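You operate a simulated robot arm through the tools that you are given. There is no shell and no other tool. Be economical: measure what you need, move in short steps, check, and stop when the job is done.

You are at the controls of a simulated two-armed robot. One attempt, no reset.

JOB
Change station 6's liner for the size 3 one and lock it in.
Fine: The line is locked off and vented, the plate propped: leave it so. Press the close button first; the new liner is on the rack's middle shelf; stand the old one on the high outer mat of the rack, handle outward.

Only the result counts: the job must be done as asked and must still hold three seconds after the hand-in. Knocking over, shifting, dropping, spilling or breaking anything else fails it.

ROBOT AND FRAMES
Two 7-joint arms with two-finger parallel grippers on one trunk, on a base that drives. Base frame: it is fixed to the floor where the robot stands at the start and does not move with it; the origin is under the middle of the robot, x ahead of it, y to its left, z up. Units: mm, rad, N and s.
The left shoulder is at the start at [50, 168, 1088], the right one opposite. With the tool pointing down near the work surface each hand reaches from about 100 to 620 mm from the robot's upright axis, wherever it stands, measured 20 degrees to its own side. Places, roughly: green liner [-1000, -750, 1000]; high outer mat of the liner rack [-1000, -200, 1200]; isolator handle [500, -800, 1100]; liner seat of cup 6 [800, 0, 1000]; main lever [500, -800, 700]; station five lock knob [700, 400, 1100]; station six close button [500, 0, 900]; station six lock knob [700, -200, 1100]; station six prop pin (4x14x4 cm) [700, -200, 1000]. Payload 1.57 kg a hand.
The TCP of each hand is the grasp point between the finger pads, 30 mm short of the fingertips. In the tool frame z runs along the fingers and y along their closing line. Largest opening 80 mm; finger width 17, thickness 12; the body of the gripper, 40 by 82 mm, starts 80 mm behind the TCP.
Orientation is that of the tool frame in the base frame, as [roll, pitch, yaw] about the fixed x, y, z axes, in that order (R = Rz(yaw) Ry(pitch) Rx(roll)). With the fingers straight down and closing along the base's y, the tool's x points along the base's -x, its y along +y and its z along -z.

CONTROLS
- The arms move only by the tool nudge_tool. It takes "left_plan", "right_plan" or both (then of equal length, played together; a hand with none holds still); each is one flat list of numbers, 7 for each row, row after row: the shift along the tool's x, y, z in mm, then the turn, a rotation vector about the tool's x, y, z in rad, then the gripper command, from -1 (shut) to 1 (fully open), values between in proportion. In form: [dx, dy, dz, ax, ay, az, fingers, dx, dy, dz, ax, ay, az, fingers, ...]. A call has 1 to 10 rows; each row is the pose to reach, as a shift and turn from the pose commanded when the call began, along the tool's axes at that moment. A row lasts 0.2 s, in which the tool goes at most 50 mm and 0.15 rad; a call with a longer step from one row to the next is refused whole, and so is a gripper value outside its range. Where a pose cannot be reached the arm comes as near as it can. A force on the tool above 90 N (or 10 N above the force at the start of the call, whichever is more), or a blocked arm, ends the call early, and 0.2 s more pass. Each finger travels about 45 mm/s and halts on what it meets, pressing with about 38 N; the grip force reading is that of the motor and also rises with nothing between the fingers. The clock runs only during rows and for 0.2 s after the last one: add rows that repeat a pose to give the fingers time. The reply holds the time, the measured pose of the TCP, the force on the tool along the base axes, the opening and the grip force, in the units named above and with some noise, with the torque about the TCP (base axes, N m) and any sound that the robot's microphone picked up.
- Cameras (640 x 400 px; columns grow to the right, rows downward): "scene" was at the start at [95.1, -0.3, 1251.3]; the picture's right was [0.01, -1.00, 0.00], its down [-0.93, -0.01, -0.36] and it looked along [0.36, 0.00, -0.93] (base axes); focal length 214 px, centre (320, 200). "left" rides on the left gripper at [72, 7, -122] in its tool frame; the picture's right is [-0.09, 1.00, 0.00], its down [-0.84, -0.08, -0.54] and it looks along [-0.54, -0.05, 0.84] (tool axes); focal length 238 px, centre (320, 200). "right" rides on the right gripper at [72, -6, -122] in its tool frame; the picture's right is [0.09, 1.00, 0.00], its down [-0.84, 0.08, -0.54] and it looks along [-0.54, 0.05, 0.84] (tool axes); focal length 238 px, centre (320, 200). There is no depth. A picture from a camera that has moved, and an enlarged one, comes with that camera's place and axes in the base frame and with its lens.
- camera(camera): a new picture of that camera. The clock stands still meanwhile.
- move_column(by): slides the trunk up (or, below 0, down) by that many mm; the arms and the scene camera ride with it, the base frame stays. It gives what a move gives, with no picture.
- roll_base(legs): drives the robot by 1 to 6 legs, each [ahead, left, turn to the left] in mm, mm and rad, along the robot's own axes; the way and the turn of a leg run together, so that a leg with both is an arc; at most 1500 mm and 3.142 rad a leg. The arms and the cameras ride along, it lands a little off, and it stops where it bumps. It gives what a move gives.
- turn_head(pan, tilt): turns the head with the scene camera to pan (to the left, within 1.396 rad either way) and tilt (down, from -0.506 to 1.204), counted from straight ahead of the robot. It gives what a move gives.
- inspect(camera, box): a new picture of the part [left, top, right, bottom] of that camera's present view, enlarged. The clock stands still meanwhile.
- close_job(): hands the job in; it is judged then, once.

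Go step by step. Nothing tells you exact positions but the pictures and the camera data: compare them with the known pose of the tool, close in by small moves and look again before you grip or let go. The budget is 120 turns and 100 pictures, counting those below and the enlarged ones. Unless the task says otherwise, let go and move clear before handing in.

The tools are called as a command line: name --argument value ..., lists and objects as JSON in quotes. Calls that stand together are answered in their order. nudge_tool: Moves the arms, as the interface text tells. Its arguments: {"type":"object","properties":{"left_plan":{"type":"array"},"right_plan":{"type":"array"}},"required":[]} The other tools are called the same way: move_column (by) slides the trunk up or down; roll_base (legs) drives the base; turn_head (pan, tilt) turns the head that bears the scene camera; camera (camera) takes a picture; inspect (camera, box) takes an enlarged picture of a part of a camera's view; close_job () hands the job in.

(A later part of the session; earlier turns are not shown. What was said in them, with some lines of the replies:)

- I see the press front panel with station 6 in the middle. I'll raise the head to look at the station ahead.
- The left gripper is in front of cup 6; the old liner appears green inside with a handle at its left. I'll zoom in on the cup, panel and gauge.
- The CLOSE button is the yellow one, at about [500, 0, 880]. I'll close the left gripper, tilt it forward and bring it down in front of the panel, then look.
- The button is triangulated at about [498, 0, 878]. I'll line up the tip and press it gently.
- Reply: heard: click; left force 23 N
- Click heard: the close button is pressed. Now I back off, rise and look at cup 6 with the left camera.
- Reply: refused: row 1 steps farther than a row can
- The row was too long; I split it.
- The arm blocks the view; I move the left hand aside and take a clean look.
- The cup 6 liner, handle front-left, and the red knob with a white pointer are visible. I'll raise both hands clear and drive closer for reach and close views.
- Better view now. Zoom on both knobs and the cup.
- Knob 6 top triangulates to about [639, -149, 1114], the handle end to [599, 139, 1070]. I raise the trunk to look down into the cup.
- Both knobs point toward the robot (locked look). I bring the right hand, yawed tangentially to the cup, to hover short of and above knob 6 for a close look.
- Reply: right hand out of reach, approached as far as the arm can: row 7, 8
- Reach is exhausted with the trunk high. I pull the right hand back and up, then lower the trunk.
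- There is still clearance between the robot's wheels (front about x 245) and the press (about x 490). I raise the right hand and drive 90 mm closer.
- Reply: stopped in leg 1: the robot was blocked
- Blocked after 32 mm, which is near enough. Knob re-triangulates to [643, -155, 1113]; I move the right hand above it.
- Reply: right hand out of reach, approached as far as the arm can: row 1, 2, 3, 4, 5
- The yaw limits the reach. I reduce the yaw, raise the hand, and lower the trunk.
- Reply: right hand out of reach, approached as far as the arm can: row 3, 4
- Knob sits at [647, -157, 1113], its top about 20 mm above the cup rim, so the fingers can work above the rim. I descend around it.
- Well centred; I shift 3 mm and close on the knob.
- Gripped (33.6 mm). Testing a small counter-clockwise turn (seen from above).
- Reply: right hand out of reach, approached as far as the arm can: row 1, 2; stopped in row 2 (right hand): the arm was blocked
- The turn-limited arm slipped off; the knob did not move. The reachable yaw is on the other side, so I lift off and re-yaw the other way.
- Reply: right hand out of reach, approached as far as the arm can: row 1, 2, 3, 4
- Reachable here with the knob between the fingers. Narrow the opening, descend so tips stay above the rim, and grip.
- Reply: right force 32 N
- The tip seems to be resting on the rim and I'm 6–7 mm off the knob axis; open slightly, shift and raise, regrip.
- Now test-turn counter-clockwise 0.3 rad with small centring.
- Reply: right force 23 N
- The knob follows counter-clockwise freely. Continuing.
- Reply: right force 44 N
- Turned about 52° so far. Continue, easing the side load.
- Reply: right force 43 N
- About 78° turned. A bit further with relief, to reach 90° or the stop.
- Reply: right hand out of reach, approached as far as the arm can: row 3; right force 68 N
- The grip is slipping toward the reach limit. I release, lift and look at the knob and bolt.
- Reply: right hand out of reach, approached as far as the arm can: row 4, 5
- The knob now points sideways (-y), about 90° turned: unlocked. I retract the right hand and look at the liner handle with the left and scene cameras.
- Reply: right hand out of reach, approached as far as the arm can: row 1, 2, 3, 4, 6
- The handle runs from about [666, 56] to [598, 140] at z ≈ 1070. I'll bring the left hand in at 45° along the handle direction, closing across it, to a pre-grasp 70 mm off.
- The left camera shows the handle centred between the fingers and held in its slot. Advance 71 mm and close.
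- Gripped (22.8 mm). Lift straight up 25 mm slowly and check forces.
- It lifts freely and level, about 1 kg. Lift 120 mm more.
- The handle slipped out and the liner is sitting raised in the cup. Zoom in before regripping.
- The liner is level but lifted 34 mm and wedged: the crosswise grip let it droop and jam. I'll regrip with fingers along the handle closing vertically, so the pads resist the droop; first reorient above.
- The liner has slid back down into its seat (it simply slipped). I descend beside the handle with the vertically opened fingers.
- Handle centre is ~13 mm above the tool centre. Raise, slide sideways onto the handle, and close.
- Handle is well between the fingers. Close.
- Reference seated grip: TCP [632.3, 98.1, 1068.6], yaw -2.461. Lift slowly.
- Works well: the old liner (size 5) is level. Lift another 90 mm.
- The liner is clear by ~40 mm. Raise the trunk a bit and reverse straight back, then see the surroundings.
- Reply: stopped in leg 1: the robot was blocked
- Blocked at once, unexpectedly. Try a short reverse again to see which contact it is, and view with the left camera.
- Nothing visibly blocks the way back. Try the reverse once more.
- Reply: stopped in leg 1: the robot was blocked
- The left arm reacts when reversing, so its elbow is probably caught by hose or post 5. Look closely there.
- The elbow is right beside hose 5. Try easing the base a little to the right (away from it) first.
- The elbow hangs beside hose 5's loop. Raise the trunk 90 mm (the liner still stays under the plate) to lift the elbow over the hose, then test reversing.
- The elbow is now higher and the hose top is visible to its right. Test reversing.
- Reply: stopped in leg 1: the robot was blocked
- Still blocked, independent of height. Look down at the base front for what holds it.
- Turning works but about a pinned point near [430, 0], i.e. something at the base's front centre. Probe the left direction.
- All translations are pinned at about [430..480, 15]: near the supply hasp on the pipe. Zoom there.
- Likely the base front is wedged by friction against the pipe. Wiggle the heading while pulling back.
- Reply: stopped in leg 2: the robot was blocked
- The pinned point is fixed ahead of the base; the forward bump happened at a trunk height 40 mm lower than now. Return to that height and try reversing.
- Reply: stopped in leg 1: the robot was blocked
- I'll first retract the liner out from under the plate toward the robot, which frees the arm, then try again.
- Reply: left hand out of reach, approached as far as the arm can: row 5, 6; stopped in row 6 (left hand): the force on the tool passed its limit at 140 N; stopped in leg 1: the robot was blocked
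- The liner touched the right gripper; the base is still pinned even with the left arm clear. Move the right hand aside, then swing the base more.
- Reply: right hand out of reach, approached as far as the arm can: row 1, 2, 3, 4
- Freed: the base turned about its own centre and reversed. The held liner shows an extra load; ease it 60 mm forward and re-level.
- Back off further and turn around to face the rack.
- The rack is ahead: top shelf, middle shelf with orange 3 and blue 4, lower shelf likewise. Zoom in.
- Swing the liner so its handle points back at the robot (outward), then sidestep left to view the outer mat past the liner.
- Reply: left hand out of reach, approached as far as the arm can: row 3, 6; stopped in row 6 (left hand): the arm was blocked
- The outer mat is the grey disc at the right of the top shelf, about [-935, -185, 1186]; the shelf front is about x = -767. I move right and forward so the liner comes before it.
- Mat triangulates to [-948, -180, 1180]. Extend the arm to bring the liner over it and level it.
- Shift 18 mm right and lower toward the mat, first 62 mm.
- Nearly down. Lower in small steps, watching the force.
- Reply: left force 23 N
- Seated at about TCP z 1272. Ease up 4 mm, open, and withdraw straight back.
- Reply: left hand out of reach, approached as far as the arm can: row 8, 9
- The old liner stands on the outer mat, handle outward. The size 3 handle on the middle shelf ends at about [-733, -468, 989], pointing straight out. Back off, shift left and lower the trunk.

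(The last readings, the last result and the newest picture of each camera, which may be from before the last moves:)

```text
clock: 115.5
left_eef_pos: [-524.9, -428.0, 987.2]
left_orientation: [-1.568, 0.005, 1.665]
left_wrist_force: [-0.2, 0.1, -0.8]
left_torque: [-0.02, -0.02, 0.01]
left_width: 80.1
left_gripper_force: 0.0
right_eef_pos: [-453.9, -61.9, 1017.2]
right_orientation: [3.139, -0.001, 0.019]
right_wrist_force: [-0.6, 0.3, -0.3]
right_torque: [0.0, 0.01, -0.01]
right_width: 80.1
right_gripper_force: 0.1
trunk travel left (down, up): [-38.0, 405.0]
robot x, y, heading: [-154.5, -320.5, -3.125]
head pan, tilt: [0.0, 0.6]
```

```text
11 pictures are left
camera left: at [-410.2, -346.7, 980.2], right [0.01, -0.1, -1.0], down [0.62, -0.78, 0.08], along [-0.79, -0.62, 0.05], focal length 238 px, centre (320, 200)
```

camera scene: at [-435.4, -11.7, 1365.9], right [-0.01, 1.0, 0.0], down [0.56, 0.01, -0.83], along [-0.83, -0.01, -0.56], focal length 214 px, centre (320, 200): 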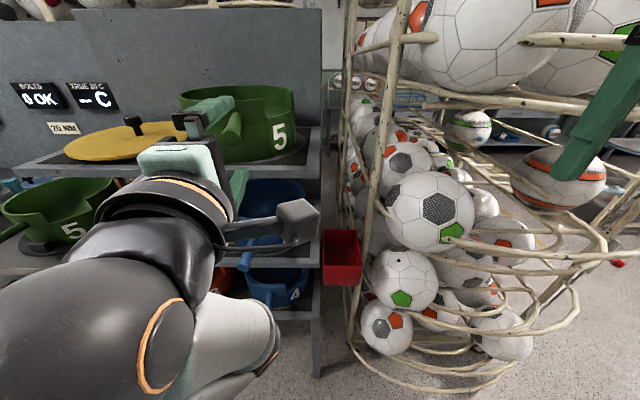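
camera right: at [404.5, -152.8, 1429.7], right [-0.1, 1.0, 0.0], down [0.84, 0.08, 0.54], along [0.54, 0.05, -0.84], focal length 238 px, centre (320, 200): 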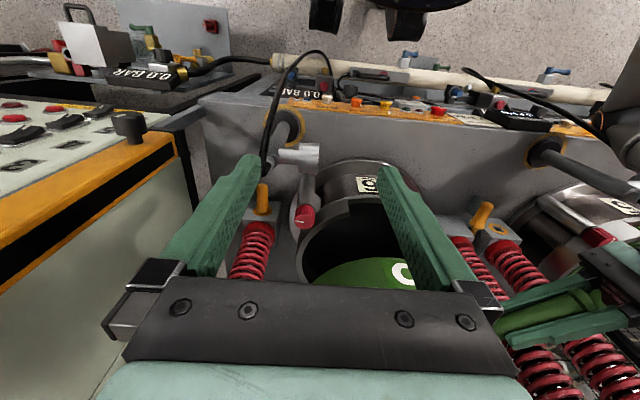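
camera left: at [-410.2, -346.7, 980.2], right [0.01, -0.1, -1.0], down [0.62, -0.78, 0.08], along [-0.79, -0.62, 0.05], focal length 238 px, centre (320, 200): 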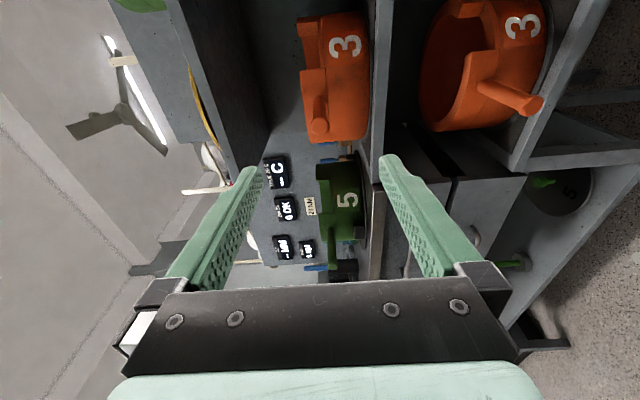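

inspect --camera "left" --box '[240, 0, 440, 160]'

```text
2.50 times, centred on (340, 80) of left
camera zoom: at [-410.2, -346.7, 980.2], right [0.01, -0.1, -1.0], down [0.62, -0.78, 0.08], along [-0.79, -0.62, 0.05], focal length 596 px, centre (270, 500)
```

zoom: 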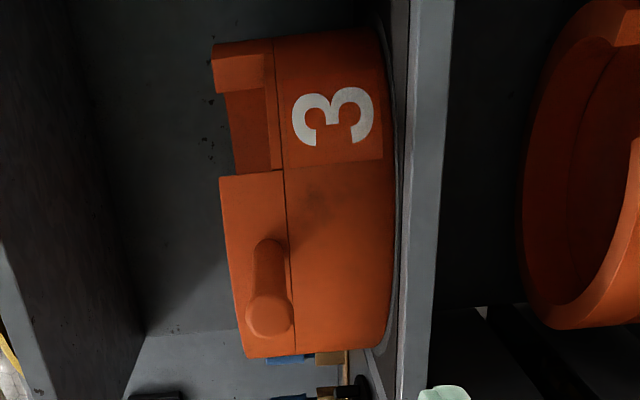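

Handle end refined to [-733, -471, 989], pointing almost straight out. Shift left 48 and drive in 150 mm, then fine-approach.

roll_base --legs '[[0, 48, 0], [150, 0, 0]]'

nudge_tool --left_plan '[0, 0, 0, 0, 0.13, 0, 1, 0, 0, 0, 0, 0.13, 0, 1]'

camera --camera "left"

```text
clock: 117.5
left_eef_pos: [-674.1, -481.5, 988.6]
left_orientation: [-1.569, 0.003, 1.666]
left_wrist_force: [-0.8, -0.5, -0.4]
left_torque: [-0.04, 0.01, -0.01]
left_width: 80.0
left_gripper_force: 0.0
right_eef_pos: [-603.8, -113.2, 1017.2]
right_orientation: [3.138, -0.001, 0.019]
right_wrist_force: [-0.7, 0.0, 0.3]
right_torque: [0.0, 0.01, -0.02]
right_width: 80.2
right_gripper_force: 0.1
trunk travel left (down, up): [-38.0, 405.0]
robot x, y, heading: [-300.5, -370.3, -3.133]
head pan, tilt: [0.0, 0.6]
```

```text
clock: 118.2
left_eef_pos: [-686.3, -473.1, 997.8]
left_orientation: [-1.57, 0.004, 1.534]
left_wrist_force: [-0.3, 0.6, 0.1]
left_torque: [-0.01, 0.0, 0.01]
left_width: 79.9
left_gripper_force: 0.1
left hand out of reach, approached as far as the arm can: row 1, 2
right_eef_pos: [-603.5, -111.4, 1017.4]
right_orientation: [3.138, 0.001, 0.021]
right_wrist_force: [0.2, -0.6, 0.1]
right_torque: [-0.05, -0.05, 0.0]
right_width: 80.0
right_gripper_force: 0.1
trunk travel left (down, up): [-38.0, 405.0]
robot x, y, heading: [-299.8, -368.1, -3.126]
head pan, tilt: [0.0, 0.6]
```

```text
9 pictures are left
camera left: at [-562.0, -405.7, 990.1], right [-0.01, -0.1, -1.0], down [0.51, -0.86, 0.08], along [-0.86, -0.51, 0.05], focal length 238 px, centre (320, 200)
```

left: 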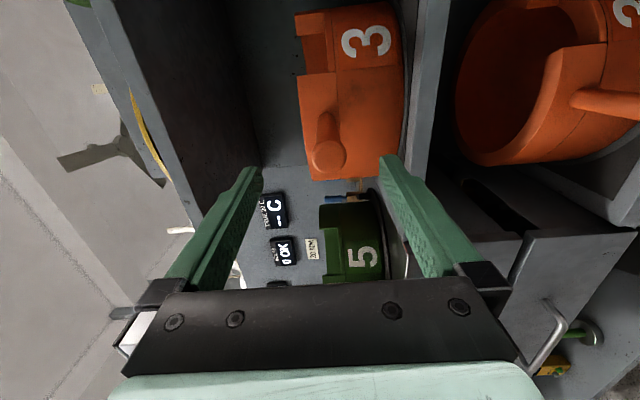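

Handle lies right ahead between the fingers. Lower 9 mm, advance 101 mm and close.

nudge_tool --left_plan '[1, 9, 0, 0, 0, 0, 1, 2, 9, 35, 0, 0, 0, 1, 3, 9, 70, 0, 0, 0, 1, 4.3, 9, 101, 0, 0, 0, 1, 4.3, 9, 101, 0, 0, 0, 0, 4.3, 9, 101, 0, 0, 0, -1, 4.3, 9, 101, 0, 0, 0, -1, 4.3, 9, 101, 0, 0, 0, -1, 4.3, 9, 101, 0, 0, 0, -1, 4.3, 9, 101, 0, 0, 0, -1]'

```text
clock: 120.3
left_eef_pos: [-787.6, -468.1, 990.7]
left_orientation: [-1.558, 0.014, 1.547]
left_wrist_force: [-3.5, 1.6, 15.0]
left_torque: [-0.15, 0.65, -0.2]
left_width: 21.9
left_gripper_force: 35.3
left hand out of reach, approached as far as the arm can: row 1
right_eef_pos: [-603.7, -112.3, 1018.5]
right_orientation: [3.138, 0.003, 0.02]
right_wrist_force: [0.1, 0.4, 0.1]
right_torque: [0.01, 0.04, 0.01]
right_width: 79.8
right_gripper_force: 0.1
trunk travel left (down, up): [-38.0, 405.0]
robot x, y, heading: [-300.4, -368.6, -3.128]
head pan, tilt: [0.0, 0.6]
```

Gripped. Lift 45 mm with the trunk and pull straight out.

move_column --by 45

roll_base --legs '[[-320, 0, 0]]'

camera --camera "scene"

```text
clock: 121.2
left_eef_pos: [-790.0, -469.5, 1031.0]
left_orientation: [-1.571, 0.015, 1.55]
left_wrist_force: [-0.3, 0.3, -5.7]
left_torque: [0.03, -1.02, -0.01]
left_width: 21.7
left_gripper_force: 34.7
right_eef_pos: [-604.5, -111.4, 1062.4]
right_orientation: [3.137, 0.001, 0.018]
right_wrist_force: [0.4, 0.3, -0.6]
right_torque: [-0.02, -0.02, 0.01]
right_width: 79.7
right_gripper_force: 0.0
trunk travel left (down, up): [-83.0, 360.0]
robot x, y, heading: [-302.6, -370.8, -3.133]
head pan, tilt: [0.0, 0.6]
```

```text
clock: 123.4
left_eef_pos: [-469.2, -463.9, 1031.0]
left_orientation: [-1.571, 0.015, 1.549]
left_wrist_force: [-0.1, 0.3, -5.6]
left_torque: [0.05, -0.99, -0.03]
left_width: 21.8
left_gripper_force: 34.5
right_eef_pos: [-285.1, -107.6, 1063.7]
right_orientation: [3.138, 0.002, 0.021]
right_wrist_force: [0.0, -0.7, 0.2]
right_torque: [0.01, 0.01, 0.01]
right_width: 80.1
right_gripper_force: 0.1
trunk travel left (down, up): [-83.0, 360.0]
robot x, y, heading: [16.0, -364.8, -3.127]
head pan, tilt: [0.0, 0.6]
```

```text
8 pictures are left
camera scene: at [-112.3, -367.4, 1122.8], right [-0.02, 1.0, 0.0], down [0.57, 0.01, -0.82], along [-0.82, -0.01, -0.57], focal length 214 px, centre (320, 200)
```

scene: 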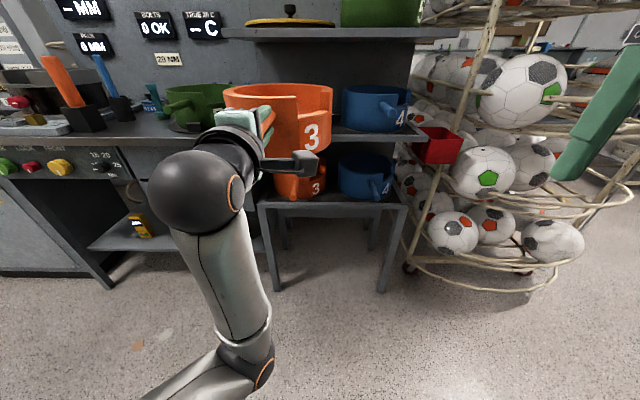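

The new size 3 liner hangs level. Fold it back to the carrying pose (handle left-front as it will sit in the cup) and raise the trunk.

nudge_tool --left_plan '[0, 0, -24, 0, 0.13, 0, -1, 0, 0, -48, 0, 0.26, 0, -1, 0, 0, -72, 0, 0.39, 0, -1, 0, 0, -96, 0, 0.52, 0, -1, 0, 0, -120, 0, 0.66, 0, -1, 0, 0, -145, 0, 0.8, 0, -1, 0, 0, -145, 0, 0.83, 0, -1]'

move_column --by 250

```text
clock: 125.0
left_eef_pos: [-339.5, -469.9, 1041.6]
left_orientation: [-1.584, 0.011, 0.716]
left_wrist_force: [-0.4, 0.1, -6.2]
left_torque: [-0.71, -0.69, -0.04]
left_width: 21.7
left_gripper_force: 34.9
left hand out of reach, approached as far as the arm can: row 4, 5, 6, 7
right_eef_pos: [-285.7, -107.3, 1064.2]
right_orientation: [3.139, 0.001, 0.021]
right_wrist_force: [-0.7, -0.5, 0.0]
right_torque: [-0.03, 0.04, -0.01]
right_width: 79.7
right_gripper_force: 0.1
trunk travel left (down, up): [-83.0, 360.0]
robot x, y, heading: [18.7, -364.9, -3.127]
head pan, tilt: [0.0, 0.6]
```

```text
clock: 127.5
left_eef_pos: [-340.9, -469.7, 1291.7]
left_orientation: [-1.583, 0.01, 0.716]
left_wrist_force: [-1.3, -0.5, -5.4]
left_torque: [-0.75, -0.67, 0.01]
left_width: 21.7
left_gripper_force: 34.5
right_eef_pos: [-284.2, -107.9, 1312.2]
right_orientation: [3.138, 0.0, 0.021]
right_wrist_force: [-0.2, 0.0, -0.1]
right_torque: [0.01, 0.0, -0.01]
right_width: 80.0
right_gripper_force: 0.1
trunk travel left (down, up): [-333.0, 110.0]
robot x, y, heading: [17.6, -365.4, -3.129]
head pan, tilt: [0.0, 0.6]
```

Move to mid-floor and turn back toward the press.

roll_base --legs '[[138, -365, 0], [0, 0, 1.56], [0, 0, 1.566]]'

```text
clock: 138.9
left_eef_pos: [233.0, 98.3, 1292.0]
left_orientation: [-1.584, 0.011, -2.45]
left_wrist_force: [-0.6, 0.6, -6.8]
left_torque: [0.73, 0.66, 0.02]
left_width: 21.6
left_gripper_force: 34.9
right_eef_pos: [171.0, -262.0, 1312.9]
right_orientation: [3.138, 0.0, 3.137]
right_wrist_force: [0.0, 0.2, 0.4]
right_torque: [0.0, 0.0, 0.01]
right_width: 80.1
right_gripper_force: 0.0
trunk travel left (down, up): [-333.0, 110.0]
robot x, y, heading: [-127.4, 2.4, -0.009]
head pan, tilt: [0.0, 0.6]
```

Now drive in to the earlier working position (robot x ≈ 161).

roll_base --legs '[[284, -2, 0.009]]'

```text
clock: 140.9
left_eef_pos: [514.8, 98.4, 1289.9]
left_orientation: [-1.585, 0.008, -2.438]
left_wrist_force: [0.1, -0.2, -6.1]
left_torque: [0.72, 0.67, -0.02]
left_width: 21.9
left_gripper_force: 34.9
right_eef_pos: [454.5, -263.0, 1312.3]
right_orientation: [3.139, 0.001, -3.134]
right_wrist_force: [0.6, 0.1, 0.3]
right_torque: [-0.01, 0.02, -0.03]
right_width: 79.9
right_gripper_force: 0.0
trunk travel left (down, up): [-333.0, 110.0]
robot x, y, heading: [157.3, -4.3, 0.003]
head pan, tilt: [0.0, 0.6]
```

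Extend the arm over the cup and level.

nudge_tool --left_plan '[-22, 8, 19, 0.007, 0, 0, -1, -45, 18, 38, 0.014, 0, 0, -1, -67, 30, 57, 0.014, 0, 0, -1, -89.3, 45, 75.6, 0.014, 0, 0, -1, -89.3, 45, 75.6, 0.014, 0, 0, -1]'

camera --camera "scene"

```text
clock: 142.1
left_eef_pos: [632.1, 99.7, 1244.5]
left_orientation: [-1.57, 0.01, -2.439]
left_wrist_force: [0.3, 0.1, -6.7]
left_torque: [0.71, 0.68, -0.02]
left_width: 21.8
left_gripper_force: 34.5
right_eef_pos: [454.1, -262.4, 1312.6]
right_orientation: [3.139, 0.0, -3.136]
right_wrist_force: [-0.6, 1.0, 0.8]
right_torque: [0.01, -0.03, -0.03]
right_width: 79.9
right_gripper_force: 0.1
trunk travel left (down, up): [-333.0, 110.0]
robot x, y, heading: [153.6, -3.7, 0.007]
head pan, tilt: [0.0, 0.6]
```

```text
7 pictures are left
camera scene: at [283.1, -2.2, 1372.8], right [0.0, -1.0, 0.0], down [-0.57, 0.0, -0.82], along [0.82, 0.0, -0.57], focal length 214 px, centre (320, 200)
```

scene: 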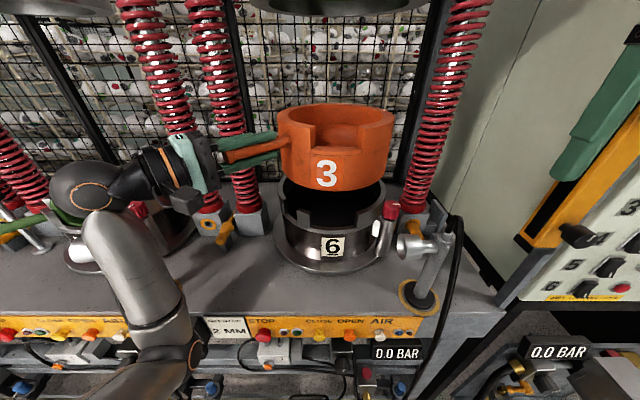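

inspect --camera "scene" --box '[200, 95, 410, 226]'

```text
3.05 times, centred on (305, 160) of scene
camera zoom: at [283.1, -2.2, 1372.8], right [0.0, -1.0, 0.0], down [-0.57, 0.0, -0.82], along [0.82, 0.0, -0.57], focal length 654 px, centre (366, 320)
```

zoom: 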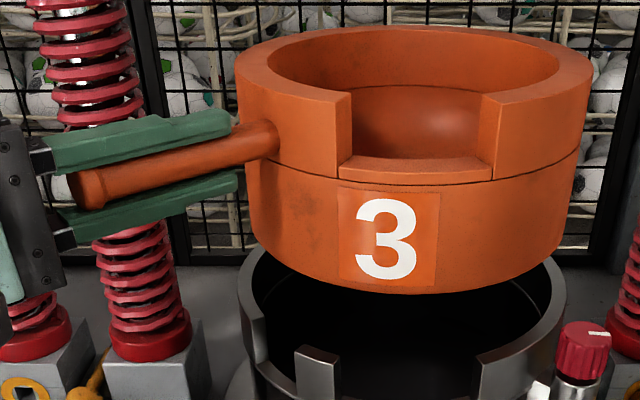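

The liner hovers with y aligned; its notch suggests it's ~2–3° clockwise. Rotate +0.04 rad, align to the reference position and lower to just above the rim.

nudge_tool --left_plan '[1, 0, 1.2, 0, -0.04, 0, -1, 1, 20, 1.2, 0, -0.04, 0, -1, 1, 40, 1.2, 0, -0.04, 0, -1, 1, 53, 1.2, 0, -0.04, 0, -1, 1, 53, 1.2, 0, -0.04, 0, -1]'

inspect --camera "scene" --box '[200, 95, 410, 226]'

```text
clock: 143.3
left_eef_pos: [632.1, 97.7, 1192.9]
left_orientation: [-1.57, 0.011, -2.4]
left_wrist_force: [0.1, 0.6, -5.7]
left_torque: [0.68, 0.73, -0.01]
left_width: 21.8
left_gripper_force: 34.1
right_eef_pos: [453.8, -262.3, 1314.2]
right_orientation: [3.14, 0.001, -3.136]
right_wrist_force: [-1.0, 0.0, -0.5]
right_torque: [-0.02, 0.01, 0.03]
right_width: 80.1
right_gripper_force: 0.1
trunk travel left (down, up): [-333.0, 110.0]
robot x, y, heading: [155.7, 0.2, 0.003]
head pan, tilt: [0.0, 0.6]
```

```text
3.05 times, centred on (305, 160) of scene
camera zoom: at [283.3, -2.1, 1372.8], right [0.0, -1.0, 0.0], down [-0.57, 0.0, -0.82], along [0.82, 0.0, -0.57], focal length 654 px, centre (366, 320)
```

zoom: 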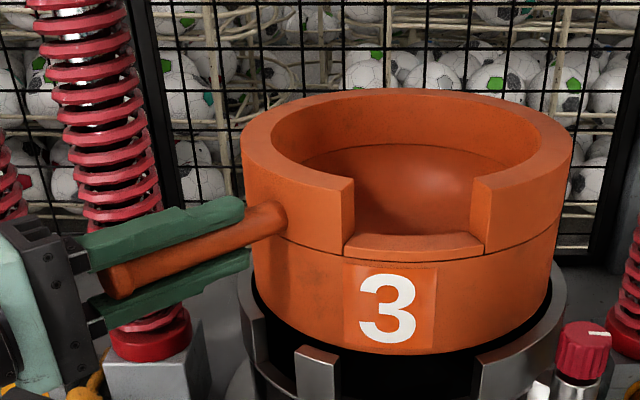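

Looks concentric (both centres ≈ [730, -31]). Lower slowly into the cup.

nudge_tool --left_plan '[0, 8, 0, 0, 0, 0, -1, 0, 16, 0, 0, 0, 0, -1, 0, 23, 0, 0, 0, 0, -1, 0, 30, 0, 0, 0, 0, -1]'

```text
clock: 144.3
left_eef_pos: [632.2, 99.1, 1161.7]
left_orientation: [-1.572, 0.011, -2.401]
left_wrist_force: [-0.1, 0.1, -6.6]
left_torque: [0.69, 0.71, 0.02]
left_width: 21.8
left_gripper_force: 35.1
right_eef_pos: [453.0, -262.6, 1312.6]
right_orientation: [3.137, -0.001, -3.135]
right_wrist_force: [0.5, 0.6, 0.8]
right_torque: [0.01, 0.02, 0.03]
right_width: 79.9
right_gripper_force: 0.1
trunk travel left (down, up): [-333.0, 110.0]
robot x, y, heading: [154.5, -3.2, 0.002]
head pan, tilt: [0.0, 0.6]
```

nudge_tool --left_plan '[0, 8, 0, 0, 0, 0, -1, 0, 16, 0, 0, 0, 0, -1, 0, 24, 0, 0, 0, 0, -1, 0, 32, 0, 0, 0, 0, -1, 0, 42, 0, 0, 0, 0, -1]'

inspect --camera "scene" --box '[200, 115, 410, 246]'

```text
clock: 145.5
left_eef_pos: [633.0, 99.2, 1120.6]
left_orientation: [-1.57, 0.011, -2.4]
left_wrist_force: [0.3, -0.9, -5.2]
left_torque: [0.7, 0.7, 0.01]
left_width: 21.6
left_gripper_force: 35.2
right_eef_pos: [454.7, -262.5, 1312.6]
right_orientation: [3.139, 0.0, -3.135]
right_wrist_force: [0.1, -0.6, -0.6]
right_torque: [0.0, -0.01, -0.01]
right_width: 80.2
right_gripper_force: 0.1
trunk travel left (down, up): [-333.0, 110.0]
robot x, y, heading: [155.4, -0.9, 0.0]
head pan, tilt: [0.0, 0.6]
```

```text
3.05 times, centred on (305, 180) of scene
camera zoom: at [283.4, -2.0, 1372.8], right [0.0, -1.0, 0.0], down [-0.57, 0.0, -0.82], along [0.82, 0.0, -0.57], focal length 654 px, centre (366, 259)
```

zoom: 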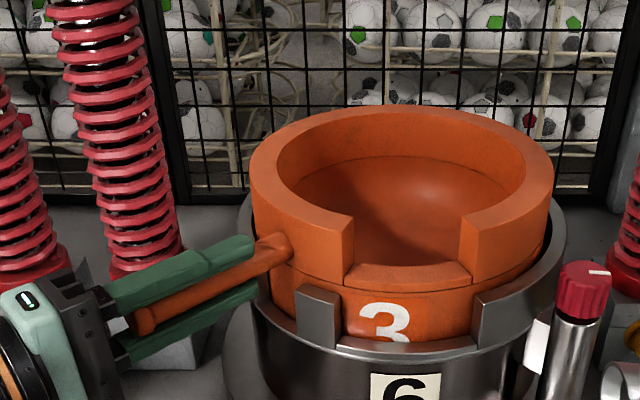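

Notch and slot line up. Lower the rest.

nudge_tool --left_plan '[0, 8, 0, 0, 0, 0, -1, 0, 16, 0, 0, 0, 0, -1, 0, 24, 0, 0, 0, 0, -1, 0, 31, 0, 0, 0, 0, -1, 0, 38, 0, 0, 0, 0, -1]'

```text
clock: 146.7
left_eef_pos: [631.4, 98.8, 1083.0]
left_orientation: [-1.574, 0.008, -2.398]
left_wrist_force: [-0.5, -0.6, -5.0]
left_torque: [0.68, 0.69, -0.02]
left_width: 21.6
left_gripper_force: 34.6
right_eef_pos: [454.6, -262.5, 1311.0]
right_orientation: [3.138, 0.001, -3.135]
right_wrist_force: [-0.5, -0.8, -0.5]
right_torque: [-0.01, -0.01, -0.04]
right_width: 80.3
right_gripper_force: 0.0
trunk travel left (down, up): [-333.0, 110.0]
robot x, y, heading: [155.1, -0.6, 0.005]
head pan, tilt: [0.0, 0.6]
```

nudge_tool --left_plan '[0, 4, 0, 0, 0, 0, -1, 0, 8, 0, 0, 0, 0, -1, 0, 12, 0, 0, 0, 0, -1, 0, 15, 0, 0, 0, 0, -1]'

```text
clock: 147.7
left_eef_pos: [631.5, 98.6, 1070.9]
left_orientation: [-1.564, 0.013, -2.399]
left_wrist_force: [-1.2, 1.5, 1.6]
left_torque: [0.69, 0.34, 0.04]
left_width: 21.8
left_gripper_force: 34.7
right_eef_pos: [453.8, -262.1, 1312.7]
right_orientation: [3.138, -0.002, -3.133]
right_wrist_force: [0.2, 0.4, 1.4]
right_torque: [-0.02, 0.0, -0.02]
right_width: 80.0
right_gripper_force: 0.1
trunk travel left (down, up): [-333.0, 110.0]
robot x, y, heading: [155.9, 0.6, -0.001]
head pan, tilt: [0.0, 0.6]
```

nudge_tool --left_plan '[0, 2, 0, 0, 0, 0, -1, 0, 3, 0, 0, 0, 0, -1]'

```text
clock: 148.3
left_eef_pos: [630.8, 99.8, 1069.1]
left_orientation: [-1.56, 0.011, -2.396]
left_wrist_force: [0.2, 2.5, 15.6]
left_torque: [0.08, -0.12, 0.12]
left_width: 21.7
left_gripper_force: 34.7
right_eef_pos: [452.0, -261.6, 1314.4]
right_orientation: [3.138, 0.002, -3.134]
right_wrist_force: [0.5, 0.9, 0.3]
right_torque: [0.02, 0.0, -0.02]
right_width: 79.9
right_gripper_force: 0.0
trunk travel left (down, up): [-333.0, 110.0]
robot x, y, heading: [154.5, -2.1, 0.002]
head pan, tilt: [0.0, 0.6]
```

Seated (firm contact at the reference height). Open, slip out sideways and rise.

nudge_tool --left_plan '[0, -1, 0, 0, 0, 0, 0, 0, -1, 0, 0, 0, 0, 1, 0, -1, 0, 0, 0, 0, 1, 0, -1, 0, 0, 0, 0, 1, 10, -1, -8, 0, 0, 0, 1, 30, -1, -15, 0, 0, 0, 1, 55, -1, -15, 0, 0, 0, 1, 65, -45, -15, 0, 0, 0, 1, 75, -90, -30, 0, 0, 0, 1, 85, -135, -50, 0, 0, 0, 1]'

inspect --camera "scene" --box '[200, 115, 440, 265]'

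```text
refused: row 10 steps farther than a row can; nothing moved
```

```text
2.67 times, centred on (320, 190) of scene
camera zoom: at [281.5, -2.0, 1373.3], right [0.0, -1.0, 0.0], down [-0.56, 0.0, -0.83], along [0.83, 0.0, -0.56], focal length 572 px, centre (320, 227)
```

zoom: 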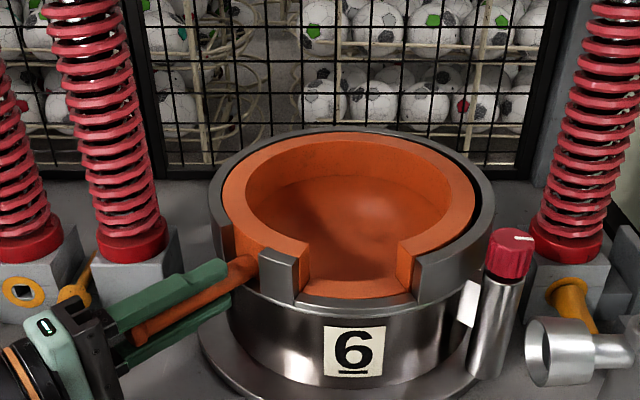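

The liner is seated flush in the picture. Retry the release with shorter steps.

nudge_tool --left_plan '[0, -1, 0, 0, 0, 0, 0, 0, -1, 0, 0, 0, 0, 1, 0, -1, 0, 0, 0, 0, 1, 0, -1, 0, 0, 0, 0, 1, 10, -1, -8, 0, 0, 0, 1, 30, -1, -15, 0, 0, 0, 1, 55, -1, -15, 0, 0, 0, 1, 60, -43, -15, 0, 0, 0, 1, 65, -85, -25, 0, 0, 0, 1, 70, -127, -35, 0, 0, 0, 1]'

```text
clock: 150.5
left_eef_pos: [562.1, 76.9, 1192.5]
left_orientation: [-1.57, 0.011, -2.402]
left_wrist_force: [-0.3, 0.5, 0.1]
left_torque: [-0.04, 0.03, 0.03]
left_width: 80.1
left_gripper_force: 0.0
left hand out of reach, approached as far as the arm can: row 10
right_eef_pos: [454.0, -262.2, 1313.4]
right_orientation: [3.14, -0.002, -3.135]
right_wrist_force: [0.7, 0.1, 0.5]
right_torque: [-0.01, 0.02, -0.02]
right_width: 80.1
right_gripper_force: 0.0
trunk travel left (down, up): [-333.0, 110.0]
robot x, y, heading: [156.7, -0.8, 0.001]
head pan, tilt: [0.0, 0.6]
```

Now the lock: bring the right hand, yawed as at the end of the unlocking turn, to the pre-position and lower the trunk.

nudge_tool --right_plan '[-20, 20, 0, 0, 0, -0.09, 1, -42, 44, 5, 0, 0, -0.18, 1, -64, 67, 10, 0, 0, -0.27, 1, -86, 90, 18, 0, 0, -0.36, 1, -108, 113, 25, 0, 0, -0.44, 1, -129, 135, 31, 0, 0, -0.515, 1]'

move_column --by -110

```text
clock: 151.9
left_eef_pos: [563.2, 77.7, 1192.3]
left_orientation: [-1.57, 0.01, -2.403]
left_wrist_force: [-0.6, -0.3, -0.2]
left_torque: [0.01, 0.04, -0.05]
left_width: 79.9
left_gripper_force: 0.1
right_eef_pos: [582.4, -124.9, 1282.1]
right_orientation: [3.139, 0.003, -2.62]
right_wrist_force: [0.3, -0.7, 0.6]
right_torque: [0.0, -0.03, 0.0]
right_width: 80.1
right_gripper_force: 0.2
trunk travel left (down, up): [-333.0, 110.0]
robot x, y, heading: [153.7, -2.0, -0.003]
head pan, tilt: [0.0, 0.6]
```

```text
clock: 153.3
left_eef_pos: [563.7, 76.3, 1081.9]
left_orientation: [-1.57, 0.01, -2.402]
left_wrist_force: [-0.4, 0.4, -0.4]
left_torque: [0.0, 0.01, 0.0]
left_width: 79.9
left_gripper_force: 0.1
right_eef_pos: [581.9, -125.4, 1172.0]
right_orientation: [3.137, 0.0, -2.621]
right_wrist_force: [0.4, 0.1, -0.3]
right_torque: [0.02, 0.02, 0.03]
right_width: 80.1
right_gripper_force: 0.1
trunk travel left (down, up): [-223.0, 220.0]
robot x, y, heading: [157.1, -0.2, 0.001]
head pan, tilt: [0.0, 0.6]
```

nudge_tool --right_plan '[-14, -20, 0, 0, 0, 0.05, 1, -28, -40, 0, 0, 0, 0.1, 1, -41.9, -59.7, 0, 0, 0, 0.13, 1, -41.9, -59.7, 22, 0, 0, 0.13, 1, -41.9, -59.7, 46, 0, 0, 0.13, 1, -41.9, -59.7, 46, 0, 0, 0.13, 1]'

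camera --camera "right"

```text
clock: 154.7
left_eef_pos: [561.2, 76.9, 1081.9]
left_orientation: [-1.57, 0.012, -2.401]
left_wrist_force: [1.4, -0.8, 1.1]
left_torque: [0.03, 0.02, -0.02]
left_width: 79.8
left_gripper_force: 0.1
right_eef_pos: [646.8, -157.4, 1124.4]
right_orientation: [3.137, 0.002, -2.749]
right_wrist_force: [-0.3, 0.4, -0.3]
right_torque: [-0.04, 0.0, -0.01]
right_width: 80.2
right_gripper_force: 0.1
trunk travel left (down, up): [-223.0, 220.0]
robot x, y, heading: [155.1, -2.2, 0.001]
head pan, tilt: [0.0, 0.6]
```

```text
2 pictures are left
camera right: at [583.9, -190.4, 1247.5], right [-0.47, 0.89, 0.0], down [0.74, 0.39, 0.54], along [0.48, 0.26, -0.84], focal length 238 px, centre (320, 200)
```

right: 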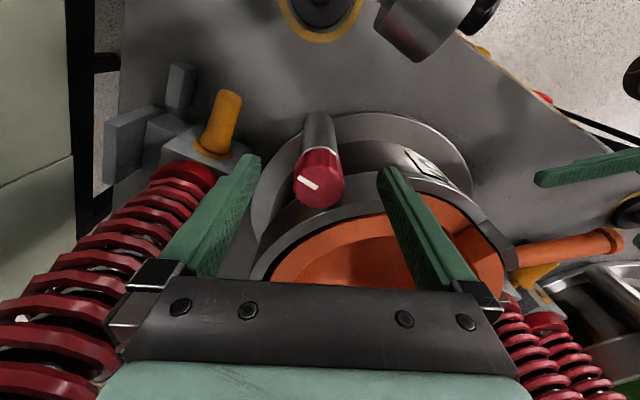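

Knob centred, pointer toward -y. Close and begin the clockwise (locking) turn.

nudge_tool --right_plan '[0, -2, 0, 0, 0, 0, 0, 0, -2, 0, 0, 0, 0, -1, 0, -2, 0, 0, 0, 0, -1, 0, -2, 0, 0, 0, 0, -1, 0, -2, 0, 0, 0, 0, -1, 0, -2, 0, 0, 0, 0.1, -1, 0, -2, 0, 0, 0, 0.2, -1, 0, -2, 0, 0, 0, 0.3, -1]'

```text
clock: 156.5
left_eef_pos: [560.7, 80.5, 1084.8]
left_orientation: [-1.566, 0.011, -2.402]
left_wrist_force: [0.8, -0.3, -0.5]
left_torque: [0.03, -0.01, -0.01]
left_width: 80.0
left_gripper_force: 0.0
right_eef_pos: [647.3, -155.8, 1130.2]
right_orientation: [3.141, 0.011, -3.05]
right_wrist_force: [5.6, 16.7, -28.2]
right_torque: [0.28, -0.07, 0.15]
right_width: 32.9
right_gripper_force: 41.1
trunk travel left (down, up): [-223.0, 220.0]
robot x, y, heading: [155.6, -4.2, 0.005]
head pan, tilt: [0.0, 0.6]
```

Turning well. Continue.

nudge_tool --right_plan '[0, 2, 2, 0, 0, 0.12, -1, 0, 2, 2, 0, 0, 0.24, -1, 0, 2, 2, 0, 0, 0.36, -1, 0, 2, 2, 0, 0, 0.48, -1, 0, 2, 2, 0, 0, 0.6, -1]'

```text
clock: 157.7
left_eef_pos: [559.9, 80.0, 1084.0]
left_orientation: [-1.564, 0.009, -2.402]
left_wrist_force: [-0.2, 0.1, -0.2]
left_torque: [0.04, 0.0, -0.02]
left_width: 80.2
left_gripper_force: 0.0
right_eef_pos: [645.4, -151.4, 1130.4]
right_orientation: [3.126, 0.019, 2.631]
right_wrist_force: [24.0, 17.4, -9.2]
right_torque: [-0.38, -0.99, 0.26]
right_width: 33.2
right_gripper_force: 41.3
trunk travel left (down, up): [-223.0, 220.0]
robot x, y, heading: [156.5, -2.7, -0.0]
head pan, tilt: [0.0, 0.6]
```

nudge_tool --right_plan '[-2, 2.8, 0, 0, 0, 0.1, -1, -2, 2.8, 0, 0, 0, 0.22, -1, -2, 2.8, 0, 0, 0, 0.34, -1, -2, 2.8, 0, 0, 0, 0.46, -1, -2, 2.8, 0, 0, 0, 0.56, -1]'

```text
clock: 158.9
left_eef_pos: [557.4, 81.5, 1085.4]
left_orientation: [-1.562, 0.01, -2.4]
left_wrist_force: [0.2, 0.0, 0.2]
left_torque: [0.03, -0.01, 0.01]
left_width: 80.0
left_gripper_force: 0.0
right_eef_pos: [650.0, -148.1, 1131.2]
right_orientation: [3.113, 0.003, 2.072]
right_wrist_force: [29.2, 28.0, 16.2]
right_torque: [-0.03, -0.97, 0.37]
right_width: 33.2
right_gripper_force: 41.3
trunk travel left (down, up): [-223.0, 220.0]
robot x, y, heading: [155.5, -0.1, 0.002]
head pan, tilt: [0.0, 0.6]
```

nudge_tool --right_plan '[1, 4, -1, 0, 0, 0.06, -1, 1, 4, -1, 0, 0, 0.12, -1]'

inspect --camera "right" --box '[240, 110, 400, 210]'

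```text
clock: 159.5
left_eef_pos: [560.1, 79.7, 1083.8]
left_orientation: [-1.563, 0.011, -2.403]
left_wrist_force: [-0.6, 0.6, 0.1]
left_torque: [-0.04, -0.01, -0.01]
left_width: 80.1
left_gripper_force: 0.0
right_eef_pos: [652.8, -148.0, 1131.8]
right_orientation: [3.125, 0.0, 1.955]
right_wrist_force: [11.6, 19.9, 13.2]
right_torque: [0.52, 0.19, 0.72]
right_width: 33.1
right_gripper_force: 41.0
trunk travel left (down, up): [-223.0, 220.0]
robot x, y, heading: [156.9, -1.8, 0.006]
head pan, tilt: [0.0, 0.6]
```

```text
4.00 times, centred on (320, 160) of right
camera zoom: at [615.8, -83.4, 1252.5], right [0.89, 0.46, 0.02], down [0.38, -0.75, 0.54], along [0.26, -0.48, -0.84], focal length 953 px, centre (320, 360)
```

zoom: 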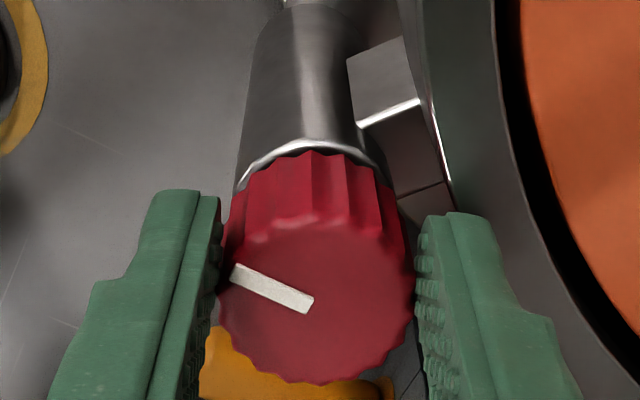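

The pointer is back at -x (locked position) with the torque rising at the stop. Release and lift clear.

nudge_tool --right_plan '[0, 0, 0, 0, 0, 0, -0.3, 0, 0, 0, 0, 0, 0, 0.4, 0, 0, 0, 0, 0, 0, 0.4, 0, 0, -25, 0, 0, 0, 0.4, 0, 0, -55, 0, 0, 0, 0.4, 15, -20, -85, 0, 0, 0, 0.4, 30, -40, -100, 0, 0, 0, 0.4]'

inspect --camera "scene" --box '[220, 70, 460, 220]'

```text
clock: 161.1
left_eef_pos: [562.2, 77.5, 1083.2]
left_orientation: [-1.572, 0.011, -2.401]
left_wrist_force: [-0.2, 0.0, 0.5]
left_torque: [0.0, 0.0, 0.0]
left_width: 80.0
left_gripper_force: 0.0
right_eef_pos: [605.0, -139.8, 1224.5]
right_orientation: [3.14, -0.004, 1.954]
right_wrist_force: [0.4, 0.0, -0.8]
right_torque: [0.0, 0.01, -0.01]
right_width: 56.1
right_gripper_force: 0.1
trunk travel left (down, up): [-223.0, 220.0]
robot x, y, heading: [154.0, -3.4, 0.002]
head pan, tilt: [0.0, 0.6]
```

```text
2.67 times, centred on (340, 145) of scene
camera zoom: at [282.4, -2.1, 1262.9], right [0.0, -1.0, 0.0], down [-0.56, 0.0, -0.83], along [0.83, 0.0, -0.56], focal length 572 px, centre (267, 347)
```

zoom: 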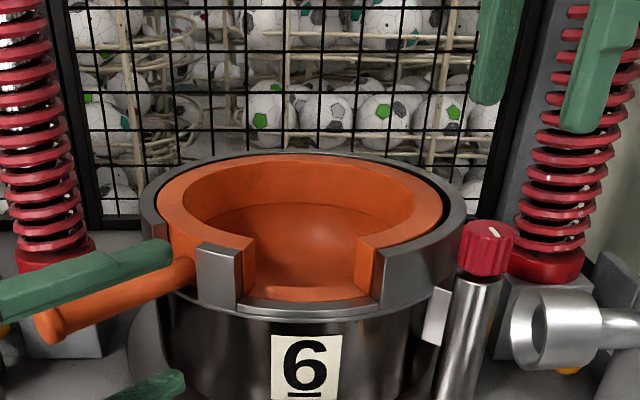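

Liner flush, pointer at locked. Move the left hand clear too.

nudge_tool --left_plan '[5, -30, 0, 0, 0, 0, 1, 5, -65, 0, 0, 0, 0, 1, 5, -100, 0, 0, 0, 0, 1, 5, -100, 0, 0, 0, 0, 1]'

```text
clock: 162.1
left_eef_pos: [551.1, 75.6, 1176.9]
left_orientation: [-1.582, 0.0, -2.397]
left_wrist_force: [-0.2, -0.2, 1.0]
left_torque: [0.01, 0.04, -0.04]
left_width: 79.8
left_gripper_force: 0.1
right_eef_pos: [594.9, -135.3, 1228.6]
right_orientation: [3.131, 0.003, 1.958]
right_wrist_force: [0.3, 0.4, 0.1]
right_torque: [0.01, 0.02, 0.0]
right_width: 56.0
right_gripper_force: 0.0
trunk travel left (down, up): [-223.0, 220.0]
robot x, y, heading: [152.8, -3.9, 0.003]
head pan, tilt: [0.0, 0.6]
```

Both hands are clear; handing in.

close_job

```text
The job is handed in.
```

I pressed the close button first, then swapped station 6's old size 5 liner for the size 3 one from the rack's middle shelf. The new liner is seated flush, and the lock knob is back at its starting (locked) position. The old liner stands on the rack's high outer mat with its handle outward.

One thing to know: on the first try at lifting the old liner, it slipped from the grip and slid back into the cup. I regripped it and it came out level. While driving, the robot was blocked for a while in front of the press, and I didn't find out what it was touching. I saw nothing knocked or shifted there.
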